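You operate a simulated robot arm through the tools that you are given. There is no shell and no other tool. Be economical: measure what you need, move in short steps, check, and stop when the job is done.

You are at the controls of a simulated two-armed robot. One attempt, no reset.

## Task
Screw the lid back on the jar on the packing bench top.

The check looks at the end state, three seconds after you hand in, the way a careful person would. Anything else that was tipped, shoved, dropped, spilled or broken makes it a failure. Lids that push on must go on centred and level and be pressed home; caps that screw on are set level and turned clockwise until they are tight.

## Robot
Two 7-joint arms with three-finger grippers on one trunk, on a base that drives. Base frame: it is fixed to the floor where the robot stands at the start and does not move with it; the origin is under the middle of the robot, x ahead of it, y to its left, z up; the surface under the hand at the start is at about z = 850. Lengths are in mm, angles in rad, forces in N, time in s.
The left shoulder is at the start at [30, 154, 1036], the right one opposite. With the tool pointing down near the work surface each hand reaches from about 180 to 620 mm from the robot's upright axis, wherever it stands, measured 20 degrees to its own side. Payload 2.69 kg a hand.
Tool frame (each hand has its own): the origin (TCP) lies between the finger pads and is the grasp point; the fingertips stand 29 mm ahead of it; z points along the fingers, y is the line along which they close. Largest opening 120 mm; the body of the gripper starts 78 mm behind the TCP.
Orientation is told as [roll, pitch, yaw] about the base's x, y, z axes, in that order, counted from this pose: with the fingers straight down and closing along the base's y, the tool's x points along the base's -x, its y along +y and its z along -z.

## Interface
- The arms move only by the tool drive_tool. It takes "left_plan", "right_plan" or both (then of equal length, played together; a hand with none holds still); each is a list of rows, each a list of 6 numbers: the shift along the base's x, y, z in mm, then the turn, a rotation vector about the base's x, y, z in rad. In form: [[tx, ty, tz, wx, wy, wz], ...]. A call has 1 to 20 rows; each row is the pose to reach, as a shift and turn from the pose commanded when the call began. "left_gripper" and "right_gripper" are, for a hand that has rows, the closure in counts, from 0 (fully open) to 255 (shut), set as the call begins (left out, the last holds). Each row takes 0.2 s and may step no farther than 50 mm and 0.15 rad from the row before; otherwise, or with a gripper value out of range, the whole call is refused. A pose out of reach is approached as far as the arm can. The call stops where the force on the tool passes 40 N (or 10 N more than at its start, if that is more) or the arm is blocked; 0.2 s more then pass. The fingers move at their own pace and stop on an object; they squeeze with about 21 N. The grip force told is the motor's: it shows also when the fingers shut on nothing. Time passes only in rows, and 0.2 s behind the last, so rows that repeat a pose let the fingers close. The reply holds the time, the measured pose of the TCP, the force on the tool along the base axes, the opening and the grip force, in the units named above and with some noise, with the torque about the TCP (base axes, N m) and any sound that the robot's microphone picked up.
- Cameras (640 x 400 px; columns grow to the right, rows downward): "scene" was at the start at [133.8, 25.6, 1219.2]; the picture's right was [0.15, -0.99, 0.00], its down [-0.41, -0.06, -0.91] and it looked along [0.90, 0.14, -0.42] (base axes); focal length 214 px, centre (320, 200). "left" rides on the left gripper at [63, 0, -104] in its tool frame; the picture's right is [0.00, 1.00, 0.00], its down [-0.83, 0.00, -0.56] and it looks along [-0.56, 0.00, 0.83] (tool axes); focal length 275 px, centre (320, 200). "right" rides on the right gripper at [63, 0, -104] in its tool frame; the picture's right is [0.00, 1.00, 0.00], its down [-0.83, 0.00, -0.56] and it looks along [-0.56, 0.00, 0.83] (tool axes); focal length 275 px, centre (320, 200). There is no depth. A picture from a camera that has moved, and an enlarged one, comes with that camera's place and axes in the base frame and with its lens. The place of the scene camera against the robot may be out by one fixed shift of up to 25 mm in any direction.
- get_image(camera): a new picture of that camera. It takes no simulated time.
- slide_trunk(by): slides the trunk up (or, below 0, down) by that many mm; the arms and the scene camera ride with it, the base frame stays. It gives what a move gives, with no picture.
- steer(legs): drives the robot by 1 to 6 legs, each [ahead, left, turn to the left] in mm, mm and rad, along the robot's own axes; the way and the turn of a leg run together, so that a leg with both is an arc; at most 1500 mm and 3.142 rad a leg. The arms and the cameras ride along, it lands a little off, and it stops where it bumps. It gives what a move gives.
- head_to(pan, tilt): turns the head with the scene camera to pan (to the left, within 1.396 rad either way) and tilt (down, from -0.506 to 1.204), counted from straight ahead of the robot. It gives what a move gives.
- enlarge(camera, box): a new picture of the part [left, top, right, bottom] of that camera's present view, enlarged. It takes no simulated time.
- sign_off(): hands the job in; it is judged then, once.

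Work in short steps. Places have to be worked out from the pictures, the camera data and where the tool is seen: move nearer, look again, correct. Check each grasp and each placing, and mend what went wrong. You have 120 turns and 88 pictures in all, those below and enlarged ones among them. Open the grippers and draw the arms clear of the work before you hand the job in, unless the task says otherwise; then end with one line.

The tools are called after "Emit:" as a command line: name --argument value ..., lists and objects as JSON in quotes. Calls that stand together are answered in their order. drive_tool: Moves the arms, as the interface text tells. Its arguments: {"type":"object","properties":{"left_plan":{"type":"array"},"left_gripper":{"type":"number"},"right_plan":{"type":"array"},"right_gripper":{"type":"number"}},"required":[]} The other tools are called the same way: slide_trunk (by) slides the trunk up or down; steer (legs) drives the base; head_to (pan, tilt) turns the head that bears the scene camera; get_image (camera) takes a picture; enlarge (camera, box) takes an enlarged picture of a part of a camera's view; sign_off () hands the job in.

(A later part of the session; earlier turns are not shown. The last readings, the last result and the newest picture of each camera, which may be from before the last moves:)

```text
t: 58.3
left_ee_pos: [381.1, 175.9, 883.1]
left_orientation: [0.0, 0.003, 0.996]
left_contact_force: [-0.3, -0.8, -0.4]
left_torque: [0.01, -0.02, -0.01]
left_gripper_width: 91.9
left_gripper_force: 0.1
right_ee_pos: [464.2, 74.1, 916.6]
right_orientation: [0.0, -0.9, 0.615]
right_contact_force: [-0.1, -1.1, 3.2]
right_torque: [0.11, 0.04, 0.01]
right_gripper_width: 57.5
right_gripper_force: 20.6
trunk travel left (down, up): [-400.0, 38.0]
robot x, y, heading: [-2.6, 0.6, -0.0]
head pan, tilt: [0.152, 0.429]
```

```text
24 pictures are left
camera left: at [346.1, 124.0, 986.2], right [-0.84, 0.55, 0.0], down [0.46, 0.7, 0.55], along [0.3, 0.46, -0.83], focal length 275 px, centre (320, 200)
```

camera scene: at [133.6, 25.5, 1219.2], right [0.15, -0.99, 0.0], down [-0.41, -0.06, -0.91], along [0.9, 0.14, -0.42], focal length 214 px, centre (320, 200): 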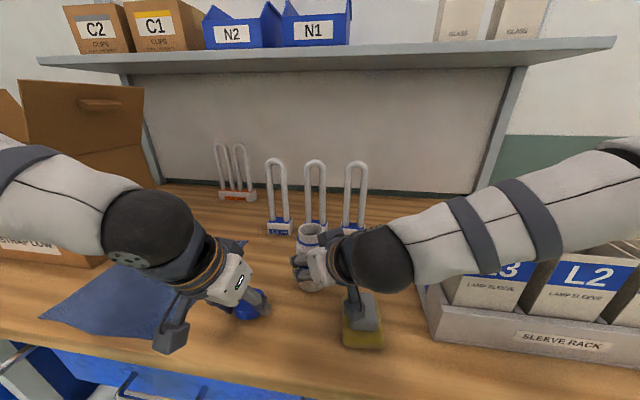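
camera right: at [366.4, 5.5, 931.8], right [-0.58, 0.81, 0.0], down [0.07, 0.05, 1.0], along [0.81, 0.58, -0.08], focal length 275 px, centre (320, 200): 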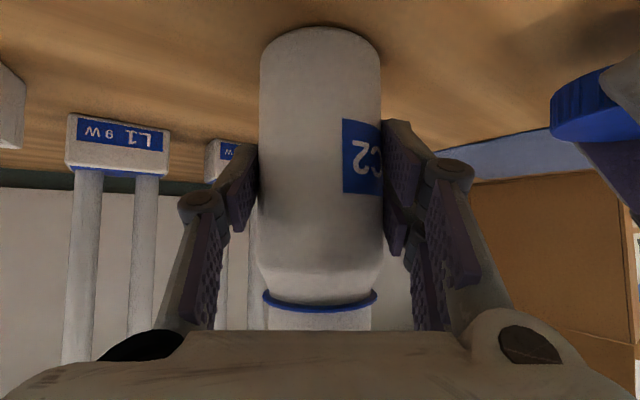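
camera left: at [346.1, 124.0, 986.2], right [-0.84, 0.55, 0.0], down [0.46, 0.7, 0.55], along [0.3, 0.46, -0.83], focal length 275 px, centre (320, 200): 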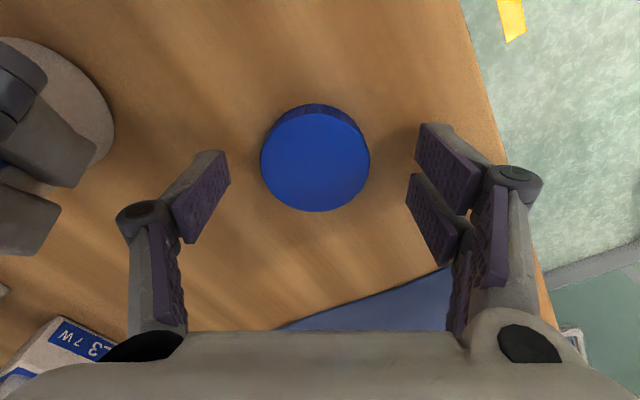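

I'll correct by about 3 mm to centre the lid, drop 1 mm and close.

Emit:
drive_tool --left_plan '[[0.6, -3.4, 0, 0, 0, 0], [0.6, -3.4, -1, 0, 0, 0]]'

Emit:
drive_tool --left_plan '[[0, 0, 0, 0, 0, 0], [0, 0, 0, 0, 0, 0], [0, 0, 0, 0, 0, 0], [0, 0, 15, 0, 0, 0], [0, 5, 50, 0, 0, 0], [0, 10, 90, 0, 0, 0], [0, 15, 130, 0, 0, 0], [0, 15, 170, 0, 0, 0], [0, 15, 170, 0, 0, 0]]' --left_gripper 255

Emit:
drive_tool --left_plan '[[17, -15, 5, 0, 0, 0], [34, -30, 5, 0, 0, 0], [48, -42, 5, 0, 0, 0], [48, -42, 5, 0, 0, 0]]'

Emit:
get_image --camera "left"

```text
t: 58.9
left_ee_pos: [381.2, 173.2, 883.3]
left_orientation: [0.003, 0.004, 0.995]
left_contact_force: [0.3, -0.5, -0.2]
left_torque: [-0.03, 0.0, -0.01]
left_gripper_width: 91.7
left_gripper_force: 0.0
right_ee_pos: [463.7, 73.7, 915.4]
right_orientation: [0.002, -0.9, 0.615]
right_contact_force: [-0.5, -0.9, 3.9]
right_torque: [0.09, 0.05, 0.01]
right_gripper_width: 57.7
right_gripper_force: 21.2
trunk travel left (down, up): [-400.0, 38.0]
robot x, y, heading: [1.1, -1.3, 0.0]
head pan, tilt: [0.152, 0.429]
```

```text
t: 60.9
left_ee_pos: [380.5, 189.0, 1052.4]
left_orientation: [0.003, 0.003, 0.995]
left_contact_force: [0.1, 0.1, -0.2]
left_torque: [0.02, 0.01, 0.01]
left_gripper_width: 51.9
left_gripper_force: 20.5
right_ee_pos: [465.4, 74.0, 916.7]
right_orientation: [0.002, -0.898, 0.614]
right_contact_force: [-0.5, -1.4, 4.5]
right_torque: [0.09, 0.02, 0.02]
right_gripper_width: 57.3
right_gripper_force: 20.7
trunk travel left (down, up): [-400.0, 38.0]
robot x, y, heading: [0.8, 0.2, -0.001]
head pan, tilt: [0.152, 0.429]
```

```text
t: 61.9
left_ee_pos: [428.1, 145.5, 1056.4]
left_orientation: [0.001, 0.003, 0.995]
left_contact_force: [0.2, -0.7, -0.4]
left_torque: [-0.02, 0.01, 0.01]
left_gripper_width: 51.9
left_gripper_force: 21.3
right_ee_pos: [465.3, 75.8, 916.1]
right_orientation: [0.002, -0.899, 0.615]
right_contact_force: [-1.1, 1.0, 2.8]
right_torque: [0.19, 0.03, 0.04]
right_gripper_width: 57.3
right_gripper_force: 21.1
trunk travel left (down, up): [-400.0, 38.0]
robot x, y, heading: [-0.5, 1.1, 0.002]
head pan, tilt: [0.152, 0.429]
```

```text
23 pictures are left
camera left: at [393.5, 94.3, 1159.5], right [-0.84, 0.55, 0.0], down [0.46, 0.7, 0.55], along [0.3, 0.46, -0.83], focal length 275 px, centre (320, 200)
```

left: 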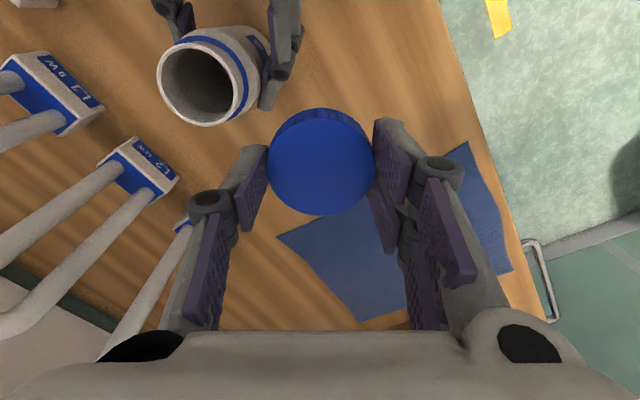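

The rim is at about (473, 82). I'll move the lid above it with about 25 mm clearance and check alignment.

Emit:
drive_tool --left_plan '[[15, -21, 0, 0, 0, 0], [30, -42, 0, 0, 0, 0], [45, -63, 0, 0, 0, 0], [45, -63, -18, 0, 0, 0], [45, -63, -32, 0, 0, 0], [45, -63, -32, 0, 0, 0]]'

Emit:
enlarge --camera "left" --box '[240, 40, 420, 230]'

Emit:
enlarge --camera "scene" --box '[260, 170, 380, 270]'

```text
t: 63.3
left_ee_pos: [475.0, 82.2, 1024.8]
left_orientation: [0.003, 0.003, 0.997]
left_contact_force: [-0.1, 0.2, 0.0]
left_torque: [-0.02, -0.02, 0.02]
left_gripper_width: 51.8
left_gripper_force: 21.3
right_ee_pos: [464.5, 73.8, 915.6]
right_orientation: [0.0, -0.899, 0.614]
right_contact_force: [-0.2, -0.9, 2.9]
right_torque: [0.12, 0.0, 0.0]
right_gripper_width: 57.3
right_gripper_force: 21.1
trunk travel left (down, up): [-400.0, 38.0]
robot x, y, heading: [-0.4, 3.5, 0.003]
head pan, tilt: [0.152, 0.429]
```

```text
2.11 times, centred on (330, 135) of left
camera zoom: at [440.1, 30.9, 1128.0], right [-0.84, 0.55, 0.0], down [0.46, 0.7, 0.55], along [0.3, 0.46, -0.83], focal length 580 px, centre (299, 337)
```

zoom: 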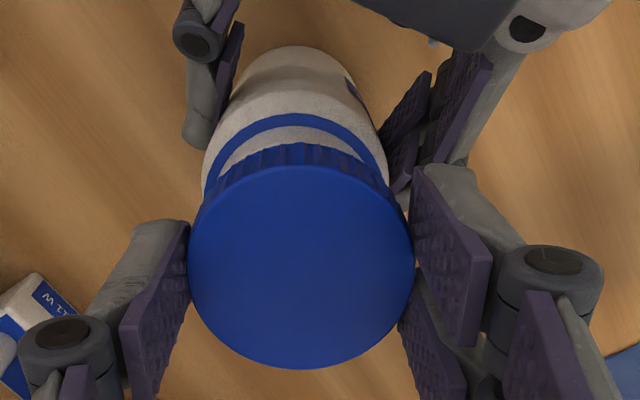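

```text
4.00 times, centred on (320, 220) of scene
camera zoom: at [133.7, 25.4, 1219.2], right [0.15, -0.99, 0.0], down [-0.41, -0.06, -0.91], along [0.9, 0.14, -0.42], focal length 858 px, centre (320, 120)
```

zoom: 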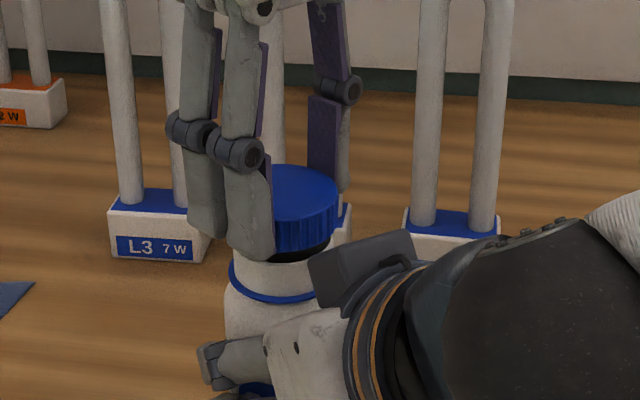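

Compared with the first good seating, the lid is about 3 mm short along the view and 1 mm off sideways. I'll correct by (+2.7, +1.8), go down 4 mm and recheck.

Emit:
drive_tool --left_plan '[[2.7, 1.8, 0, 0, 0, 0], [2.7, 1.8, -3, 0, 0, 0], [2.7, 1.8, -3, 0, 0, 0]]'

Emit:
enlarge --camera "left" --box '[240, 40, 420, 230]'

```text
t: 64.1
left_ee_pos: [477.2, 83.2, 1020.0]
left_orientation: [0.0, 0.003, 0.995]
left_contact_force: [0.7, -0.4, -0.5]
left_torque: [-0.01, 0.02, -0.03]
left_gripper_width: 51.7
left_gripper_force: 21.4
right_ee_pos: [465.3, 74.9, 915.9]
right_orientation: [0.002, -0.9, 0.614]
right_contact_force: [1.1, -0.5, 4.1]
right_torque: [0.07, 0.0, 0.02]
right_gripper_width: 57.3
right_gripper_force: 21.0
trunk travel left (down, up): [-400.0, 38.0]
robot x, y, heading: [-2.6, 0.3, 0.001]
head pan, tilt: [0.152, 0.429]
```

```text
2.11 times, centred on (330, 135) of left
camera zoom: at [442.7, 32.5, 1124.8], right [-0.84, 0.55, 0.0], down [0.46, 0.7, 0.55], along [0.3, 0.46, -0.83], focal length 580 px, centre (299, 337)
```

zoom: 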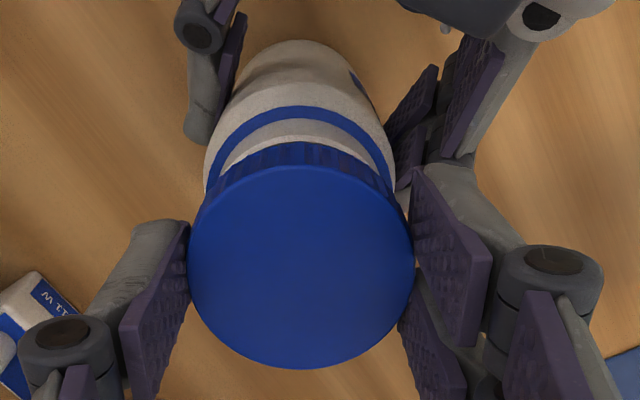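

Now it matches the first good seating. I'll creep down to contact.

Emit:
drive_tool --left_plan '[[0, 0, -2, 0, 0, 0], [0, 0, -4, 0, 0, 0], [0, 0, -5, 0, 0, 0], [0, 0, -6, 0, 0, 0], [0, 0, -7, 0, 0, 0], [0, 0, -7, 0, 0, 0]]'

```text
t: 65.5
left_ee_pos: [476.9, 84.9, 1014.9]
left_orientation: [-0.001, 0.004, 0.994]
left_contact_force: [-5.8, -3.0, 13.8]
left_torque: [-0.36, 0.08, -0.09]
left_gripper_width: 51.5
left_gripper_force: 20.6
right_ee_pos: [463.4, 75.2, 914.8]
right_orientation: [0.002, -0.9, 0.615]
right_contact_force: [8.4, 3.0, -1.8]
right_torque: [0.25, 0.32, 0.01]
right_gripper_width: 57.3
right_gripper_force: 20.9
trunk travel left (down, up): [-400.0, 38.0]
robot x, y, heading: [-2.5, 0.6, 0.004]
head pan, tilt: [0.152, 0.429]
```

Contact at about z 1015. I'll ease the sideways load, press a little and start the clockwise turn.

Emit:
drive_tool --left_plan '[[-0.6, -0.3, 0, 0, 0, 0], [-0.6, -0.3, -0.6, 0, 0, 0], [-0.6, -0.3, -0.6, 0, 0, -0.1], [-0.6, -0.3, -0.7, 0, 0, -0.2], [-0.6, -0.3, -0.8, 0, 0, -0.3], [-0.6, -0.3, -0.9, 0, 0, -0.4], [-0.6, -0.3, -1.0, 0, 0, -0.5], [-0.6, -0.3, -1.0, 0, 0, -0.5]]'

Emit:
enlarge --camera "left" --box '[240, 40, 420, 230]'

```text
t: 67.3
left_ee_pos: [476.0, 83.4, 1014.6]
left_orientation: [0.001, 0.005, 0.492]
left_contact_force: [0.8, -6.5, 7.1]
left_torque: [-0.34, 0.07, 0.05]
left_gripper_width: 51.9
left_gripper_force: 20.9
right_ee_pos: [464.2, 76.2, 917.0]
right_orientation: [0.003, -0.897, 0.617]
right_contact_force: [-2.8, 3.5, 1.2]
right_torque: [-0.45, 0.05, 0.07]
right_gripper_width: 57.6
right_gripper_force: 21.1
trunk travel left (down, up): [-400.0, 38.0]
robot x, y, heading: [2.2, 2.5, -0.001]
head pan, tilt: [0.152, 0.429]
```

```text
2.11 times, centred on (330, 135) of left
camera zoom: at [420.2, 54.4, 1116.7], right [-0.47, 0.88, 0.0], down [0.74, 0.39, 0.55], along [0.49, 0.26, -0.83], focal length 580 px, centre (299, 337)
```

zoom: 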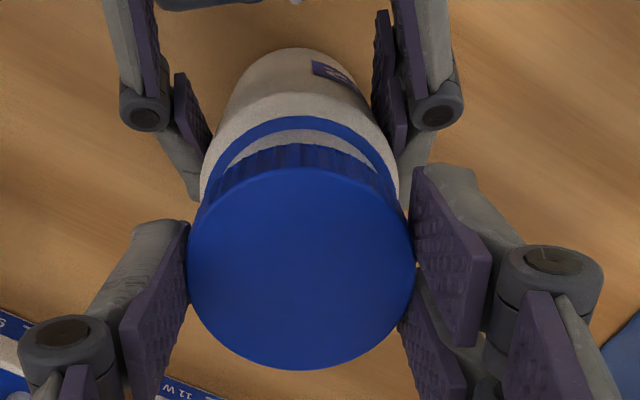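

The lid is advancing; the sideways load comes from its small offset in the hand. I'll correct for that and keep turning clockwise.

Emit:
drive_tool --left_plan '[[0.2, -0.6, 0, 0, 0, 0], [0.25, -0.7, -0.1, 0, 0, -0.1], [0.3, -0.9, -0.2, 0, 0, -0.2], [0.3, -1.0, -0.3, 0, 0, -0.3], [0.35, -1.2, -0.4, 0, 0, -0.4], [0.35, -1.3, -0.5, 0, 0, -0.5], [0.35, -1.4, -0.6, 0, 0, -0.6], [0.35, -1.5, -0.7, 0, 0, -0.7], [0.35, -1.5, -0.7, 0, 0, -0.7]]'

```text
t: 69.3
left_ee_pos: [476.2, 83.2, 1014.7]
left_orientation: [0.001, 0.003, -0.208]
left_contact_force: [5.1, -3.3, 11.2]
left_torque: [-0.27, 0.04, 0.11]
left_gripper_width: 51.7
left_gripper_force: 20.9
right_ee_pos: [464.5, 74.7, 915.3]
right_orientation: [0.002, -0.899, 0.616]
right_contact_force: [-4.3, 5.6, -1.0]
right_torque: [0.16, -0.23, 0.02]
right_gripper_width: 57.5
right_gripper_force: 20.8
trunk travel left (down, up): [-400.0, 38.0]
robot x, y, heading: [-1.2, -1.4, -0.002]
head pan, tilt: [0.152, 0.429]
```

Still turning freely with light loads. I'll continue clockwise with a small centring correction.

Emit:
drive_tool --left_plan '[[0.4, -0.4, -0.1, 0, 0, -0.1], [0.4, -0.5, -0.2, 0, 0, -0.2], [0.4, -0.6, -0.3, 0, 0, -0.3], [0.4, -0.8, -0.4, 0, 0, -0.4], [0.3, -0.9, -0.5, 0, 0, -0.5], [0.3, -1.0, -0.6, 0, 0, -0.6], [0.2, -1.1, -0.7, 0, 0, -0.7], [0.1, -1.2, -0.8, 0, 0, -0.8], [0.1, -1.2, -0.8, 0, 0, -0.8]]'

Emit:
enlarge --camera "left" --box '[200, 20, 440, 240]'

Emit:
enlarge --camera "scene" --box '[260, 170, 380, 270]'

```text
t: 71.3
left_ee_pos: [477.4, 83.0, 1012.8]
left_orientation: [0.003, 0.004, -1.006]
left_contact_force: [-1.7, -4.4, 11.1]
left_torque: [-0.08, 0.34, 0.09]
left_gripper_width: 51.6
left_gripper_force: 21.2
right_ee_pos: [464.9, 75.4, 916.1]
right_orientation: [0.001, -0.899, 0.615]
right_contact_force: [1.1, 6.5, -0.2]
right_torque: [0.08, -0.08, -0.07]
right_gripper_width: 57.5
right_gripper_force: 20.7
trunk travel left (down, up): [-400.0, 38.0]
robot x, y, heading: [-0.7, -3.4, 0.0]
head pan, tilt: [0.152, 0.429]
```

```text
1.82 times, centred on (320, 130) of left
camera zoom: at [443.1, 135.2, 1115.6], right [0.85, 0.53, 0.0], down [0.44, -0.71, 0.55], along [0.3, -0.47, -0.83], focal length 500 px, centre (320, 327)
```

zoom: 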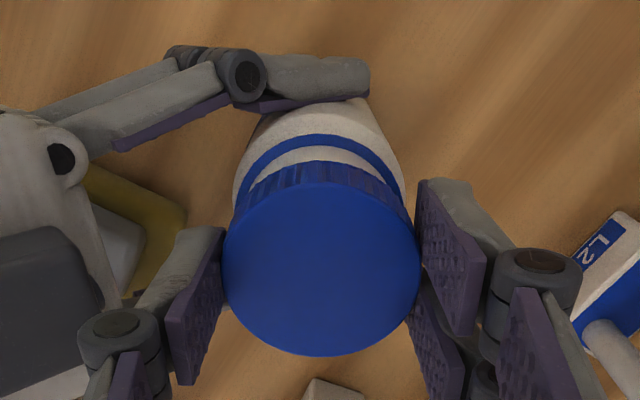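

```text
4.00 times, centred on (320, 220) of scene
camera zoom: at [133.3, 25.6, 1219.3], right [0.15, -0.99, 0.0], down [-0.41, -0.06, -0.91], along [0.9, 0.14, -0.42], focal length 858 px, centre (320, 120)
```

zoom: 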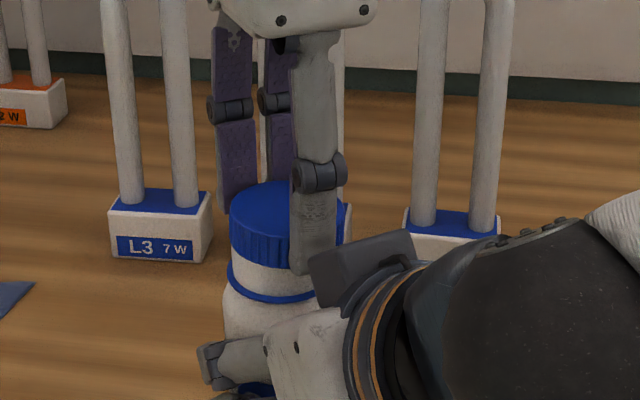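

The lid is level and coming down. I'll keep turning within this grip.

Emit:
drive_tool --left_plan '[[-0.1, -0.5, -0.1, 0, 0, -0.1], [-0.2, -0.5, -0.2, 0, 0, -0.2], [-0.3, -0.5, -0.3, 0, 0, -0.3], [-0.4, -0.5, -0.4, 0, 0, -0.4], [-0.5, -0.5, -0.5, 0, 0, -0.5], [-0.6, -0.5, -0.6, 0, 0, -0.6], [-0.7, -0.5, -0.7, 0, 0, -0.7], [-0.7, -0.5, -0.7, 0, 0, -0.7]]'

```text
t: 73.1
left_ee_pos: [477.4, 82.5, 1010.5]
left_orientation: [0.001, 0.004, -1.707]
left_contact_force: [-1.6, 6.4, -3.1]
left_torque: [0.06, 0.04, 0.06]
left_gripper_width: 51.6
left_gripper_force: 21.0
right_ee_pos: [465.5, 74.8, 916.5]
right_orientation: [0.002, -0.898, 0.613]
right_contact_force: [0.2, -5.9, 4.6]
right_torque: [0.52, -0.05, -0.11]
right_gripper_width: 57.8
right_gripper_force: 21.4
trunk travel left (down, up): [-400.0, 38.0]
robot x, y, heading: [1.8, 0.5, 0.002]
head pan, tilt: [0.152, 0.429]
```

The thread is now pulling the lid down (Fz is negative), so it's engaged. I'll keep turning, following down faster.

Emit:
drive_tool --left_plan '[[0, 0.4, -0.4, 0, 0, -0.1], [-0.1, 0.5, -0.5, 0, 0, -0.2], [-0.2, 0.6, -0.6, 0, 0, -0.3], [-0.2, 0.7, -0.7, 0, 0, -0.4], [-0.2, 0.8, -0.8, 0, 0, -0.5], [-0.2, 0.8, -0.8, 0, 0, -0.5]]'

Emit:
get_image --camera "scene"

```text
t: 74.5
left_ee_pos: [475.9, 82.2, 1011.1]
left_orientation: [0.003, 0.003, -2.208]
left_contact_force: [-8.4, -0.5, 10.9]
left_torque: [0.27, 0.13, 0.16]
left_gripper_width: 51.5
left_gripper_force: 20.9
right_ee_pos: [465.6, 73.4, 915.4]
right_orientation: [0.002, -0.898, 0.615]
right_contact_force: [10.8, -1.2, -2.7]
right_torque: [-0.26, 0.32, -0.25]
right_gripper_width: 57.7
right_gripper_force: 21.4
trunk travel left (down, up): [-400.0, 38.0]
robot x, y, heading: [-4.8, 0.4, 0.002]
head pan, tilt: [0.152, 0.429]
```

```text
16 pictures are left
camera scene: at [133.5, 25.4, 1219.3], right [0.15, -0.99, 0.0], down [-0.41, -0.06, -0.91], along [0.9, 0.14, -0.42], focal length 214 px, centre (320, 200)
```

scene: 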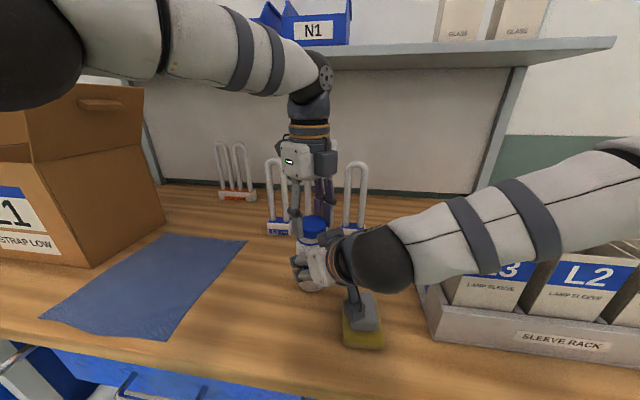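

The wrist still has range and the torque is small. I'll correct the sideways load and continue.

Emit:
drive_tool --left_plan '[[-0.8, 0.2, 0, 0, 0, -0.1], [-0.9, 0.3, -0.1, 0, 0, -0.2], [-0.9, 0.4, -0.2, 0, 0, -0.3], [-0.9, 0.5, -0.3, 0, 0, -0.4], [-0.9, 0.6, -0.4, 0, 0, -0.5], [-0.9, 0.7, -0.5, 0, 0, -0.6], [-0.9, 0.7, -0.5, 0, 0, -0.6]]'

```text
t: 76.1
left_ee_pos: [475.9, 83.9, 1010.4]
left_orientation: [0.002, 0.005, -2.806]
left_contact_force: [4.8, 4.2, 0.2]
left_torque: [0.14, -0.16, 0.1]
left_gripper_width: 51.4
left_gripper_force: 20.6
right_ee_pos: [465.0, 75.9, 916.8]
right_orientation: [0.002, -0.9, 0.613]
right_contact_force: [-4.5, -3.4, 0.9]
right_torque: [0.27, -0.34, -0.1]
right_gripper_width: 57.6
right_gripper_force: 21.1
trunk travel left (down, up): [-400.0, 38.0]
robot x, y, heading: [-0.3, 0.1, -0.003]
head pan, tilt: [0.152, 0.429]
```

Loads remain small. I'll try another 0.4 rad on this stroke.

Emit:
drive_tool --left_plan '[[0.4, 0.4, -0.2, 0, 0, -0.1], [0.5, 0.5, -0.3, 0, 0, -0.2], [0.5, 0.5, -0.4, 0, 0, -0.3], [0.5, 0.5, -0.5, 0, 0, -0.4], [0.5, 0.5, -0.5, 0, 0, -0.4]]'

```text
t: 77.3
left_ee_pos: [476.4, 84.0, 1008.5]
left_orientation: [0.003, 0.003, 3.076]
left_contact_force: [1.5, -0.9, 0.4]
left_torque: [-0.04, 0.01, 0.01]
left_gripper_width: 51.4
left_gripper_force: 21.1
right_ee_pos: [465.9, 75.5, 916.2]
right_orientation: [0.002, -0.899, 0.614]
right_contact_force: [-0.5, 2.3, 0.7]
right_torque: [-0.08, 0.0, 0.03]
right_gripper_width: 57.2
right_gripper_force: 21.0
trunk travel left (down, up): [-400.0, 38.0]
robot x, y, heading: [1.5, 3.5, 0.004]
head pan, tilt: [0.152, 0.429]
```

It still turns freely and has come down about 6 mm in total. I'll keep turning.

Emit:
drive_tool --left_plan '[[0, 0, -0.3, 0, 0, -0.1], [0, 0, -0.4, 0, 0, -0.2], [0, 0, -0.5, 0, 0, -0.3], [0, 0, -0.6, 0, 0, -0.4], [0, 0, -0.7, 0, 0, -0.5], [0, 0, -0.7, 0, 0, -0.5]]'

```text
t: 78.7
left_ee_pos: [474.2, 83.7, 1008.7]
left_orientation: [0.001, 0.005, 2.577]
left_contact_force: [2.2, -0.5, -0.2]
left_torque: [-0.03, -0.08, -0.01]
left_gripper_width: 51.7
left_gripper_force: 21.7
right_ee_pos: [464.8, 73.7, 916.3]
right_orientation: [0.001, -0.899, 0.614]
right_contact_force: [-3.3, 2.5, 0.3]
right_torque: [-0.14, -0.18, 0.05]
right_gripper_width: 57.4
right_gripper_force: 20.8
trunk travel left (down, up): [-400.0, 38.0]
robot x, y, heading: [-3.3, 3.0, -0.0]
head pan, tilt: [0.152, 0.429]
```

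No resistance yet. I'll continue.

Emit:
drive_tool --left_plan '[[0.2, 0, -0.1, 0, 0, -0.1], [0.2, 0, -0.2, 0, 0, -0.2], [0.2, 0, -0.3, 0, 0, -0.3], [0.2, 0, -0.4, 0, 0, -0.4], [0.2, 0, -0.5, 0, 0, -0.5], [0.2, 0, -0.5, 0, 0, -0.5]]'

Emit:
enlarge --camera "scene" --box '[240, 130, 400, 290]'

```text
t: 79.7
left_ee_pos: [458.7, 83.4, 1004.6]
left_orientation: [-0.013, 0.013, 2.243]
left_contact_force: [1.2, 2.0, 2.2]
left_torque: [0.27, 0.68, -0.14]
left_gripper_width: 52.2
left_gripper_force: 21.0
left hand out of reach, approached as far as the arm can: row 3, 4
right_ee_pos: [458.4, 77.8, 914.7]
right_orientation: [-0.001, -0.894, 0.637]
right_contact_force: [-4.1, -0.5, 1.3]
right_torque: [-0.06, -0.58, 0.19]
right_gripper_width: 59.0
right_gripper_force: 21.2
trunk travel left (down, up): [-400.0, 38.0]
robot x, y, heading: [0.3, -0.3, 0.002]
head pan, tilt: [0.152, 0.429]
stopped in row 4 (left hand): the force on the tool passed its limit at 54 N (the readings are from after the stop); the commanded pose is now the measured one
```

```text
2.50 times, centred on (320, 210) of scene
camera zoom: at [133.3, 25.5, 1219.3], right [0.15, -0.99, 0.0], down [-0.41, -0.06, -0.91], along [0.9, 0.14, -0.42], focal length 536 px, centre (320, 175)
```

zoom: 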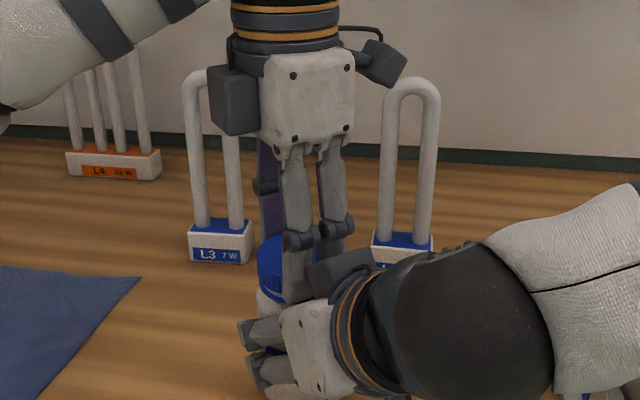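

I hit the arm's wrist limit and it pulled the jar sideways. I'll bring the hand back to the earlier pose while still holding the lid, to right the jar.

Emit:
drive_tool --left_plan '[[4, 0, 1, 0, 0, 0.06], [8, 0, 2, 0, 0, 0.12], [12, 0, 3, 0, 0, 0.2], [15, 0, 4, 0, 0, 0.26], [15, 0, 4, 0, 0, 0.26]]'

Emit:
get_image --camera "right"

Emit:
enlarge --camera "scene" --box '[240, 170, 400, 300]'

```text
t: 80.9
left_ee_pos: [474.1, 83.5, 1006.7]
left_orientation: [-0.011, 0.012, 2.502]
left_contact_force: [-13.9, 3.2, -10.4]
left_torque: [0.12, 0.72, -0.42]
left_gripper_width: 51.6
left_gripper_force: 21.3
right_ee_pos: [461.8, 77.1, 916.0]
right_orientation: [-0.002, -0.897, 0.631]
right_contact_force: [13.7, -3.3, 9.5]
right_torque: [0.2, 0.45, 0.3]
right_gripper_width: 58.0
right_gripper_force: 20.6
trunk travel left (down, up): [-400.0, 38.0]
robot x, y, heading: [-3.4, 4.8, 0.001]
head pan, tilt: [0.152, 0.429]
```

```text
14 pictures are left
camera right: at [363.8, 6.5, 931.3], right [-0.59, 0.81, 0.0], down [0.07, 0.05, 1.0], along [0.8, 0.59, -0.08], focal length 275 px, centre (320, 200)
```

right: 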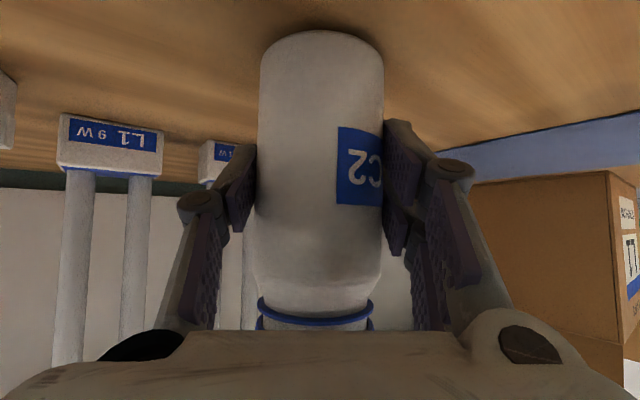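

```text
3.08 times, centred on (320, 235) of scene
camera zoom: at [134.1, 25.5, 1219.2], right [0.15, -0.99, 0.0], down [-0.41, -0.06, -0.91], along [0.9, 0.14, -0.42], focal length 660 px, centre (320, 92)
```

zoom: 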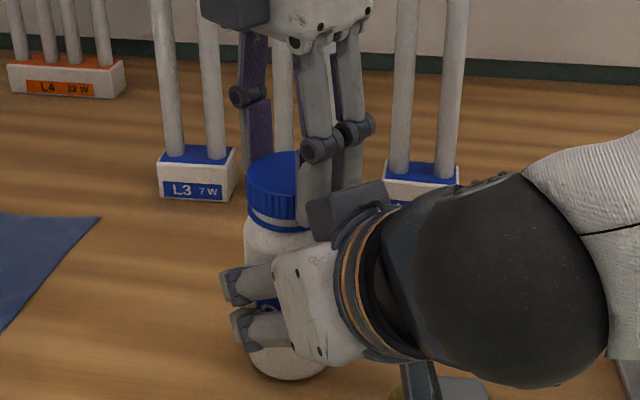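

The lid is well down on the neck, and the jar is a bit strained between the hands. I'll hold the lid level with the left hand, open the right so the jar straightens, and set it on the bench.

Emit:
drive_tool --right_plan '[[0, 0, 0, 0, 0, 0], [0, 0, 0, 0, 0, 0], [0, 0, 0, 0, 0, 0]]' --right_gripper 85

Emit:
drive_tool --left_plan '[[0, 0, -0.5, 0.011, -0.012, 0], [0, 0, -1, 0.011, -0.012, 0], [0, 0, -1, 0.011, -0.012, 0]]'

Emit:
get_image --camera "right"

```text
t: 81.7
left_ee_pos: [473.8, 83.1, 1008.7]
left_orientation: [-0.008, 0.015, 2.5]
left_contact_force: [-0.6, -0.2, -1.0]
left_torque: [-0.05, 0.01, -0.01]
left_gripper_width: 51.7
left_gripper_force: 20.8
right_ee_pos: [460.6, 78.1, 915.2]
right_orientation: [0.001, -0.895, 0.632]
right_contact_force: [0.1, -0.3, -0.3]
right_torque: [-0.03, 0.05, 0.02]
right_gripper_width: 79.8
right_gripper_force: 0.0
trunk travel left (down, up): [-400.0, 38.0]
robot x, y, heading: [-2.7, 0.9, -0.003]
head pan, tilt: [0.152, 0.429]
```

```text
t: 82.5
left_ee_pos: [473.7, 82.7, 1005.8]
left_orientation: [-0.027, 0.015, 2.5]
left_contact_force: [-0.8, 0.3, -1.7]
left_torque: [0.02, 0.0, -0.01]
left_gripper_width: 51.4
left_gripper_force: 20.8
right_ee_pos: [461.9, 77.8, 913.7]
right_orientation: [-0.001, -0.893, 0.632]
right_contact_force: [0.1, -0.4, -0.2]
right_torque: [0.01, 0.0, 0.0]
right_gripper_width: 79.9
right_gripper_force: 0.1
trunk travel left (down, up): [-400.0, 38.0]
robot x, y, heading: [2.8, -0.2, 0.001]
head pan, tilt: [0.152, 0.429]
```

```text
12 pictures are left
camera right: at [363.1, 6.7, 930.8], right [-0.59, 0.81, 0.0], down [0.07, 0.05, 1.0], along [0.8, 0.59, -0.09], focal length 275 px, centre (320, 200)
```

right: 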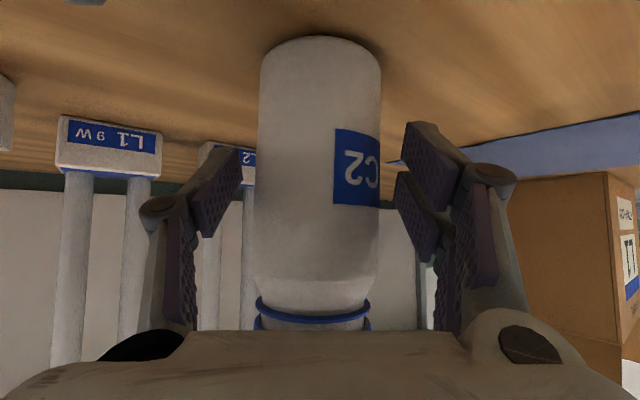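

The jar hangs from the lid, so the lid is screwed on. It's a few mm off the bench, so I'll level the hand and lower until it stands.

Emit:
drive_tool --left_plan '[[0, 0, 0, -0.0126, 0.028, 0], [0, 0, -1, -0.0126, 0.028, 0], [0, 0, -2, -0.0126, 0.028, 0], [0, 0, -3, -0.0126, 0.028, 0], [0, 0, -3, -0.0126, 0.028, 0]]'

```text
t: 83.7
left_ee_pos: [474.0, 82.5, 1004.7]
left_orientation: [0.002, 0.002, 2.502]
left_contact_force: [-1.1, 0.0, 4.6]
left_torque: [-0.01, 0.16, -0.02]
left_gripper_width: 51.5
left_gripper_force: 20.4
right_ee_pos: [459.7, 78.3, 914.6]
right_orientation: [-0.002, -0.894, 0.634]
right_contact_force: [0.3, 0.0, -0.1]
right_torque: [-0.02, 0.01, -0.01]
right_gripper_width: 80.1
right_gripper_force: 0.0
trunk travel left (down, up): [-400.0, 38.0]
robot x, y, heading: [-1.0, 0.8, 0.007]
head pan, tilt: [0.152, 0.429]
```

The jar is standing on the bench (Fz +4.6). I'll grip it again with the right hand, then open the left slightly and look.

Emit:
drive_tool --right_plan '[[0, 0, 0, 0, 0, 0], [0, 0, 0, 0, 0, 0], [0, 0, 0, 0, 0, 0]]' --right_gripper 255

Emit:
drive_tool --left_plan '[[0, 0, 0, 0, 0, 0], [0, 0, 0, 0, 0, 0], [0, 0, 15, 0, 0, 0], [0, 0, 45, 0, 0, 0], [0, 0, 75, 0, 0, 0], [0, 0, 75, 0, 0, 0]]' --left_gripper 110

Emit:
enlarge --camera "scene" --box '[240, 170, 400, 300]'

```text
t: 84.5
left_ee_pos: [474.2, 83.2, 1004.0]
left_orientation: [-0.001, 0.003, 2.5]
left_contact_force: [-0.3, 3.0, 7.0]
left_torque: [-0.04, -0.21, -0.14]
left_gripper_width: 51.8
left_gripper_force: 20.9
right_ee_pos: [459.2, 77.9, 914.5]
right_orientation: [-0.002, -0.897, 0.634]
right_contact_force: [-0.2, -1.6, 1.7]
right_torque: [0.36, 0.02, 0.1]
right_gripper_width: 58.1
right_gripper_force: 21.0
trunk travel left (down, up): [-400.0, 38.0]
robot x, y, heading: [-3.2, 1.9, -0.009]
head pan, tilt: [0.152, 0.429]
```

```text
t: 85.9
left_ee_pos: [475.2, 83.0, 1077.8]
left_orientation: [0.001, 0.0, 2.502]
left_contact_force: [0.2, 0.3, -0.1]
left_torque: [-0.02, 0.01, -0.02]
left_gripper_width: 68.5
left_gripper_force: 0.0
right_ee_pos: [459.6, 77.7, 913.8]
right_orientation: [-0.002, -0.896, 0.633]
right_contact_force: [-1.0, -1.5, 2.1]
right_torque: [-0.06, 0.0, 0.01]
right_gripper_width: 57.5
right_gripper_force: 20.9
trunk travel left (down, up): [-400.0, 38.0]
robot x, y, heading: [-2.9, -2.3, 0.004]
head pan, tilt: [0.152, 0.429]
```

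```text
3.08 times, centred on (320, 235) of scene
camera zoom: at [133.7, 25.4, 1219.2], right [0.15, -0.99, 0.0], down [-0.41, -0.06, -0.91], along [0.9, 0.14, -0.42], focal length 660 px, centre (320, 92)
```

zoom: 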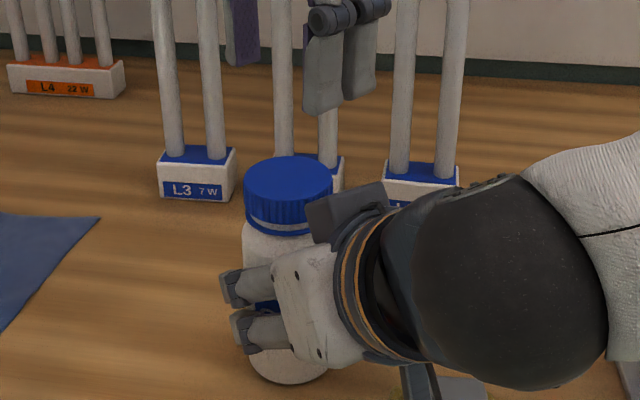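

The lid sits level with a small gap to the ring, so it needs tightening. I'll turn the raised left hand back by 2.8 rad for another clockwise stroke.

Emit:
drive_tool --left_plan '[[0, 0, 0, 0, 0, 0.14], [0, 0, 0, 0, 0, 0.28], [0, 0, 0, 0, 0, 0.42], [0, 0, 0, 0, 0, 0.56], [0, 0, 0, 0, 0, 0.7], [0, 0, 0, 0, 0, 0.84], [0, 0, 0, 0, 0, 0.98], [0, 0, 0, 0, 0, 1.12], [0, 0, 0, 0, 0, 1.26], [0, 0, 0, 0, 0, 1.4], [0, 0, 0, 0, 0, 1.54], [0, 0, 0, 0, 0, 1.68], [0, 0, 0, 0, 0, 1.82], [0, 0, 0, 0, 0, 1.96], [0, 0, 0, 0, 0, 2.1], [0, 0, 0, 0, 0, 2.24], [0, 0, 0, 0, 0, 2.38], [0, 0, 0, 0, 0, 2.52], [0, 0, 0, 0, 0, 2.66], [0, 0, 0, 0, 0, 2.8]]'

Emit:
get_image --camera "left"

```text
t: 90.1
left_ee_pos: [473.5, 83.1, 1079.2]
left_orientation: [0.001, -0.001, -0.98]
left_contact_force: [-0.9, -0.1, -0.6]
left_torque: [-0.02, 0.0, 0.01]
left_gripper_width: 68.7
left_gripper_force: 0.0
right_ee_pos: [460.8, 77.3, 914.5]
right_orientation: [0.0, -0.892, 0.633]
right_contact_force: [-0.5, 0.0, 1.1]
right_torque: [0.06, -0.03, 0.05]
right_gripper_width: 57.3
right_gripper_force: 21.6
trunk travel left (down, up): [-400.0, 38.0]
robot x, y, heading: [-1.2, 1.5, -0.002]
head pan, tilt: [0.152, 0.429]
```

```text
10 pictures are left
camera left: at [438.7, 135.4, 1181.7], right [0.83, 0.55, 0.0], down [0.46, -0.69, 0.56], along [0.31, -0.46, -0.83], focal length 275 px, centre (320, 200)
```

left: 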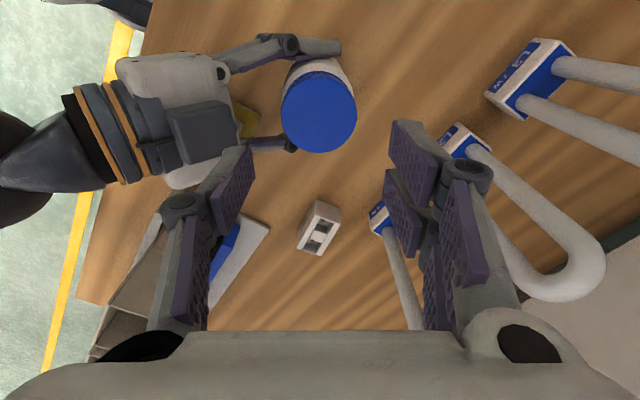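

The lid is within about 5 mm of the hand's axis. I'll shift halfway, lower around it and check.

Emit:
drive_tool --left_plan '[[-1.5, 2.5, -15, 0, 0, 0], [-1.5, 2.5, -35, 0, 0, 0], [-1.5, 2.5, -55, 0, 0, 0], [-1.5, 2.5, -65, 0, 0, 0], [-1.5, 2.5, -71, 0, 0, 0], [-1.5, 2.5, -71, 0, 0, 0]]'

Emit:
get_image --camera "left"

```text
t: 91.5
left_ee_pos: [471.7, 85.6, 1007.5]
left_orientation: [-0.002, 0.001, -0.983]
left_contact_force: [0.2, 0.1, -0.7]
left_torque: [-0.01, 0.01, -0.02]
left_gripper_width: 68.1
left_gripper_force: 0.1
right_ee_pos: [459.9, 76.5, 914.6]
right_orientation: [0.0, -0.894, 0.635]
right_contact_force: [-0.8, -0.6, -0.2]
right_torque: [0.01, -0.04, -0.01]
right_gripper_width: 57.3
right_gripper_force: 21.0
trunk travel left (down, up): [-400.0, 38.0]
robot x, y, heading: [1.6, -1.6, 0.003]
head pan, tilt: [0.152, 0.429]
```

```text
9 pictures are left
camera left: at [437.0, 138.4, 1110.3], right [0.83, 0.55, 0.0], down [0.46, -0.69, 0.56], along [0.31, -0.46, -0.83], focal length 275 px, centre (320, 200)
```

left: 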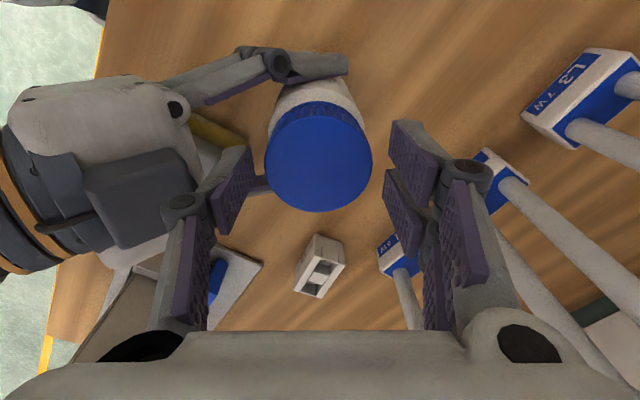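

Still about 3 mm off along the hand's x. I'll shift, lower 2 mm, close, then turn clockwise carefully.

Emit:
drive_tool --left_plan '[[-1.5, 2.4, 0, 0, 0, 0], [-1.5, 2.4, -2, 0, 0, 0], [-1.5, 2.4, -2, 0, 0, 0]]'

Emit:
drive_tool --left_plan '[[0, 0, 0, 0, 0, 0], [0, 0, 0, 0, 0, 0], [0, 0, 0, 0, 0, 0], [0, 0, 0, 0, 0, -0.1], [0, 0, -0.1, 0, 0, -0.2], [0, 0, -0.2, 0, 0, -0.3], [0, 0, -0.3, 0, 0, -0.4], [0, 0, -0.3, 0, 0, -0.4]]' --left_gripper 255

```text
t: 92.3
left_ee_pos: [471.4, 88.2, 1005.4]
left_orientation: [0.0, 0.002, -0.982]
left_contact_force: [-0.9, -0.2, 0.3]
left_torque: [-0.03, 0.01, 0.0]
left_gripper_width: 68.2
left_gripper_force: 0.0
right_ee_pos: [460.4, 78.4, 913.9]
right_orientation: [0.0, -0.893, 0.633]
right_contact_force: [0.7, 0.1, 0.7]
right_torque: [0.05, 0.04, -0.01]
right_gripper_width: 57.5
right_gripper_force: 21.2
trunk travel left (down, up): [-400.0, 38.0]
robot x, y, heading: [-0.2, -2.0, -0.001]
head pan, tilt: [0.152, 0.429]
```

```text
t: 94.1
left_ee_pos: [470.6, 88.2, 1006.7]
left_orientation: [0.001, 0.001, -1.385]
left_contact_force: [0.7, 0.2, 1.1]
left_torque: [-0.19, -0.1, 0.03]
left_gripper_width: 52.5
left_gripper_force: 20.7
right_ee_pos: [460.2, 77.9, 915.2]
right_orientation: [-0.001, -0.893, 0.634]
right_contact_force: [1.6, -0.8, 0.3]
right_torque: [0.16, -0.11, -0.02]
right_gripper_width: 57.4
right_gripper_force: 20.9
trunk travel left (down, up): [-400.0, 38.0]
robot x, y, heading: [-3.1, 2.7, 0.001]
head pan, tilt: [0.152, 0.429]
```

The grip is well centred and the loads are tiny. I'll continue clockwise and watch the torque.

Emit:
drive_tool --left_plan '[[0, 0, -0.1, 0, 0, -0.1], [0, 0, -0.2, 0, 0, -0.2], [0, 0, -0.3, 0, 0, -0.3], [0, 0, -0.4, 0, 0, -0.4], [0, 0, -0.5, 0, 0, -0.5], [0, 0, -0.6, 0, 0, -0.6], [0, 0, -0.6, 0, 0, -0.6]]'

```text
t: 95.7
left_ee_pos: [471.9, 88.0, 1005.0]
left_orientation: [-0.001, 0.002, -1.984]
left_contact_force: [10.5, 1.0, 0.6]
left_torque: [-0.01, -0.62, 0.02]
left_gripper_width: 52.4
left_gripper_force: 20.4
right_ee_pos: [459.6, 78.1, 915.0]
right_orientation: [0.0, -0.892, 0.634]
right_contact_force: [-9.9, -0.9, 0.0]
right_torque: [0.1, -0.24, 0.06]
right_gripper_width: 57.5
right_gripper_force: 21.2
trunk travel left (down, up): [-400.0, 38.0]
robot x, y, heading: [1.4, -2.0, -0.0]
head pan, tilt: [0.152, 0.429]
```

I'll relieve the sideways load with +1 mm in x and continue.

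Emit:
drive_tool --left_plan '[[1, 0, 0, 0, 0, -0.1], [1.1, 0, -0.1, 0, 0, -0.2], [1.3, 0, -0.2, 0, 0, -0.3], [1.5, -0.1, -0.3, 0, 0, -0.4], [1.6, -0.2, -0.4, 0, 0, -0.5], [1.7, -0.3, -0.5, 0, 0, -0.6], [1.7, -0.3, -0.5, 0, 0, -0.6]]'

```text
t: 97.3
left_ee_pos: [471.9, 85.2, 1005.2]
left_orientation: [0.001, 0.001, -2.585]
left_contact_force: [2.3, -11.6, 2.3]
left_torque: [-0.74, -0.16, 0.01]
left_gripper_width: 52.5
left_gripper_force: 21.2
right_ee_pos: [459.7, 78.7, 915.0]
right_orientation: [0.001, -0.894, 0.634]
right_contact_force: [-1.3, 11.3, -1.8]
right_torque: [-0.24, 0.04, 0.14]
right_gripper_width: 57.5
right_gripper_force: 21.3
trunk travel left (down, up): [-400.0, 38.0]
robot x, y, heading: [-1.8, 0.8, 0.002]
head pan, tilt: [0.152, 0.429]
```

I'll relieve the sideways load in y and continue towards tight.

Emit:
drive_tool --left_plan '[[0.2, -1.2, 0, 0, 0, -0.1], [0.2, -1.3, -0.1, 0, 0, -0.2], [0.2, -1.5, -0.2, 0, 0, -0.3], [0.2, -1.6, -0.3, 0, 0, -0.4], [0.2, -1.8, -0.4, 0, 0, -0.5], [0.2, -2.0, -0.5, 0, 0, -0.6], [0.2, -2.1, -0.6, 0, 0, -0.7], [0.2, -2.1, -0.6, 0, 0, -0.7]]'

Emit:
enlarge --camera "scene" --box '[270, 190, 370, 290]'

Emit:
get_image --camera "right"

```text
t: 99.1
left_ee_pos: [472.6, 85.9, 1004.3]
left_orientation: [-0.003, 0.0, 2.998]
left_contact_force: [2.5, -13.6, 4.2]
left_torque: [-0.78, -0.11, 0.07]
left_gripper_width: 52.3
left_gripper_force: 20.8
right_ee_pos: [459.5, 78.0, 914.3]
right_orientation: [-0.002, -0.895, 0.634]
right_contact_force: [-2.0, 13.7, -4.1]
right_torque: [-0.41, 0.04, 0.14]
right_gripper_width: 57.0
right_gripper_force: 20.8
trunk travel left (down, up): [-400.0, 38.0]
robot x, y, heading: [-2.1, 1.0, -0.005]
head pan, tilt: [0.152, 0.429]
```

```text
4.00 times, centred on (320, 240) of scene
camera zoom: at [134.0, 25.5, 1219.2], right [0.15, -0.99, 0.0], down [-0.41, -0.06, -0.91], along [0.9, 0.14, -0.42], focal length 858 px, centre (320, 40)
```

zoom: 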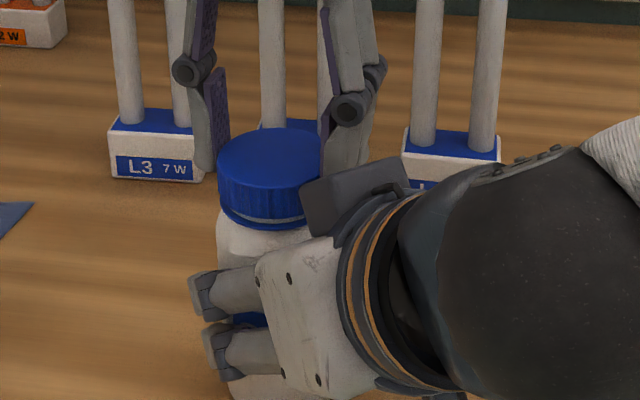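

```text
7 pictures are left
camera right: at [362.9, 6.8, 930.7], right [-0.59, 0.8, 0.0], down [0.07, 0.06, 1.0], along [0.8, 0.59, -0.09], focal length 275 px, centre (320, 200)
```

right: 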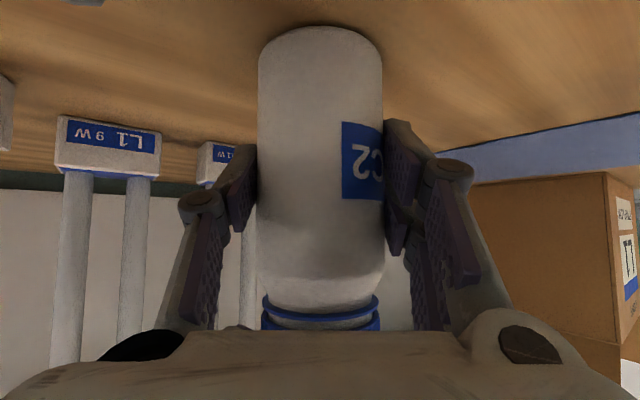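

The gap to the ring has nearly closed and the jar isn't rotating. I'll use the last 0.4 rad of this stroke.

Emit:
drive_tool --left_plan '[[0.1, -1.4, 0, 0, 0, -0.1], [0, -1.5, -0.1, 0, 0, -0.2], [-0.1, -1.6, -0.2, 0, 0, -0.3], [-0.2, -1.7, -0.3, 0, 0, -0.4], [-0.2, -1.7, -0.3, 0, 0, -0.4]]'

```text
t: 100.3
left_ee_pos: [473.0, 84.1, 1003.9]
left_orientation: [-0.003, -0.001, 2.602]
left_contact_force: [2.7, -2.7, 5.0]
left_torque: [-0.14, -0.13, -0.01]
left_gripper_width: 52.3
left_gripper_force: 21.2
right_ee_pos: [459.9, 76.3, 913.6]
right_orientation: [-0.002, -0.893, 0.634]
right_contact_force: [-3.4, 3.6, -2.1]
right_torque: [0.0, -0.06, 0.11]
right_gripper_width: 57.4
right_gripper_force: 21.1
trunk travel left (down, up): [-400.0, 38.0]
robot x, y, heading: [0.3, -0.8, 0.001]
head pan, tilt: [0.152, 0.429]
```

No final resistance yet. I'll release, lift, turn back for another stroke, and re-centre on the lid's axis at about (472, 86).

Emit:
drive_tool --left_plan '[[0, 0, 0, 0, 0, 0], [0, 0, 0, 0, 0, 0], [0, 0, 20, 0, 0, 0], [0, 0, 50, 0, 0, 0], [0, 0, 70, 0, 0, 0]]' --left_gripper 110

Emit:
drive_tool --left_plan '[[0, 0, 0, 0, 0, 0.145], [0, 0, 0, 0, 0, 0.29], [0, 0, 0, 0, 0, 0.435], [0, 0, 0, 0, 0, 0.58], [0, 0, 0, 0, 0, 0.725], [0, 0, 0, 0, 0, 0.87], [0, 0, 0, 0, 0, 1.015], [0, 0, 0, 0, 0, 1.16], [0, 0, 0, 0, 0, 1.305], [0, 0, 0, 0, 0, 1.45], [0, 0, 0, 0, 0, 1.595], [0, 0, 0, 0, 0, 1.74], [0, 0, 0, 0, 0, 1.885], [0, 0, 0, 0, 0, 2.03], [0, 0, 0, 0, 0, 2.175], [0, 0, 0, 0, 0, 2.32], [-0.5, 1, 0, 0, 0, 2.465], [-1, 1.9, 0, 0, 0, 2.61], [-1, 1.9, 0, 0, 0, 2.755], [-1, 1.9, 0, 0, 0, 2.9]]'

Emit:
drive_tool --left_plan '[[0, 0, -20, 0, 0, 0], [0, 0, -45, 0, 0, 0], [0, 0, -60, 0, 0, 0], [0, 0, -69, 0, 0, 0], [0, 0, -69, 0, 0, 0]]'

Emit:
get_image --camera "left"

```text
t: 101.5
left_ee_pos: [471.1, 82.0, 1073.1]
left_orientation: [0.0, 0.0, 2.601]
left_contact_force: [-0.5, -0.2, -0.5]
left_torque: [-0.03, 0.01, 0.0]
left_gripper_width: 68.3
left_gripper_force: 0.0
right_ee_pos: [459.7, 77.3, 914.5]
right_orientation: [0.0, -0.893, 0.632]
right_contact_force: [-0.1, -0.3, 0.5]
right_torque: [0.01, 0.01, 0.03]
right_gripper_width: 57.5
right_gripper_force: 21.2
trunk travel left (down, up): [-400.0, 38.0]
robot x, y, heading: [-0.9, 1.6, 0.005]
head pan, tilt: [0.152, 0.429]
```

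```text
t: 105.7
left_ee_pos: [471.2, 84.0, 1073.6]
left_orientation: [0.001, 0.001, -0.777]
left_contact_force: [0.2, -0.1, -0.5]
left_torque: [0.01, 0.04, 0.0]
left_gripper_width: 68.5
left_gripper_force: 0.0
right_ee_pos: [460.3, 77.4, 913.7]
right_orientation: [0.003, -0.895, 0.634]
right_contact_force: [0.2, 0.2, -0.6]
right_torque: [0.03, 0.01, -0.01]
right_gripper_width: 57.4
right_gripper_force: 20.6
trunk travel left (down, up): [-400.0, 38.0]
robot x, y, heading: [-0.2, -1.5, 0.0]
head pan, tilt: [0.152, 0.429]
```

```text
t: 106.9
left_ee_pos: [471.6, 85.1, 1004.3]
left_orientation: [0.0, 0.001, -0.781]
left_contact_force: [-0.4, 0.2, 0.6]
left_torque: [0.02, -0.01, -0.04]
left_gripper_width: 68.3
left_gripper_force: 0.2
right_ee_pos: [458.5, 78.1, 913.7]
right_orientation: [-0.001, -0.894, 0.633]
right_contact_force: [1.3, 0.5, -0.1]
right_torque: [0.02, 0.01, -0.01]
right_gripper_width: 57.4
right_gripper_force: 21.2
trunk travel left (down, up): [-400.0, 38.0]
robot x, y, heading: [-2.1, -0.2, 0.001]
head pan, tilt: [0.152, 0.429]
```

```text
6 pictures are left
camera left: at [426.2, 130.2, 1107.5], right [0.71, 0.71, 0.0], down [0.59, -0.59, 0.56], along [0.39, -0.39, -0.83], focal length 275 px, centre (320, 200)
```

left: 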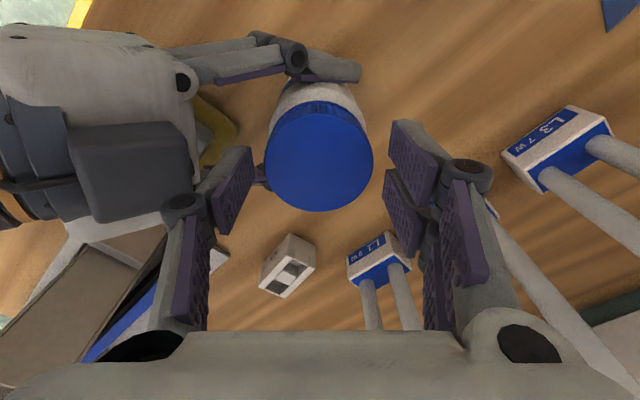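

Centring looks right, so I'll close and turn clockwise again.

Emit:
drive_tool --left_plan '[[0, 0, 0, 0, 0, 0], [0, 0, 0, 0, 0, 0], [0, 0, 0, 0, 0, 0], [0, 0, 0, 0, 0, -0.1], [0, 0, -0.1, 0, 0, -0.2], [0, 0, -0.1, 0, 0, -0.3], [0, 0, -0.2, 0, 0, -0.4], [0, 0, -0.2, 0, 0, -0.5], [0, 0, -0.3, 0, 0, -0.6], [0, 0, -0.3, 0, 0, -0.7], [0, 0, -0.3, 0, 0, -0.7]]' --left_gripper 255

```text
t: 109.3
left_ee_pos: [472.4, 85.2, 1003.6]
left_orientation: [0.0, 0.0, -1.484]
left_contact_force: [-8.0, -8.1, 4.7]
left_torque: [-0.52, 0.32, -0.02]
left_gripper_width: 51.8
left_gripper_force: 21.1
right_ee_pos: [460.3, 78.9, 915.6]
right_orientation: [-0.002, -0.895, 0.634]
right_contact_force: [7.9, 8.5, -2.4]
right_torque: [-0.23, 0.27, 0.03]
right_gripper_width: 57.5
right_gripper_force: 21.1
trunk travel left (down, up): [-400.0, 38.0]
robot x, y, heading: [-4.8, 1.5, 0.002]
head pan, tilt: [0.152, 0.429]
```

I'll relieve the sideways load by (-0.8, -0.8) and continue.

Emit:
drive_tool --left_plan '[[-0.8, -0.8, 0, 0, 0, -0.1], [-0.8, -0.8, -0.1, 0, 0, -0.2], [-0.8, -0.8, -0.1, 0, 0, -0.3], [-0.8, -0.8, -0.2, 0, 0, -0.4], [-0.8, -0.8, -0.2, 0, 0, -0.5], [-0.8, -0.8, -0.3, 0, 0, -0.6], [-0.8, -0.8, -0.3, 0, 0, -0.7], [-0.8, -0.8, -0.3, 0, 0, -0.7]]'

```text
t: 111.1
left_ee_pos: [471.5, 84.5, 1004.0]
left_orientation: [0.0, 0.001, -2.185]
left_contact_force: [3.0, 0.7, 0.9]
left_torque: [-0.15, -0.18, 0.0]
left_gripper_width: 51.8
left_gripper_force: 21.2
right_ee_pos: [460.3, 77.6, 915.1]
right_orientation: [-0.003, -0.896, 0.633]
right_contact_force: [1.3, -0.9, 2.3]
right_torque: [0.25, -0.17, -0.06]
right_gripper_width: 57.5
right_gripper_force: 21.3
trunk travel left (down, up): [-400.0, 38.0]
robot x, y, heading: [-2.2, -1.1, 0.003]
head pan, tilt: [0.152, 0.429]
```

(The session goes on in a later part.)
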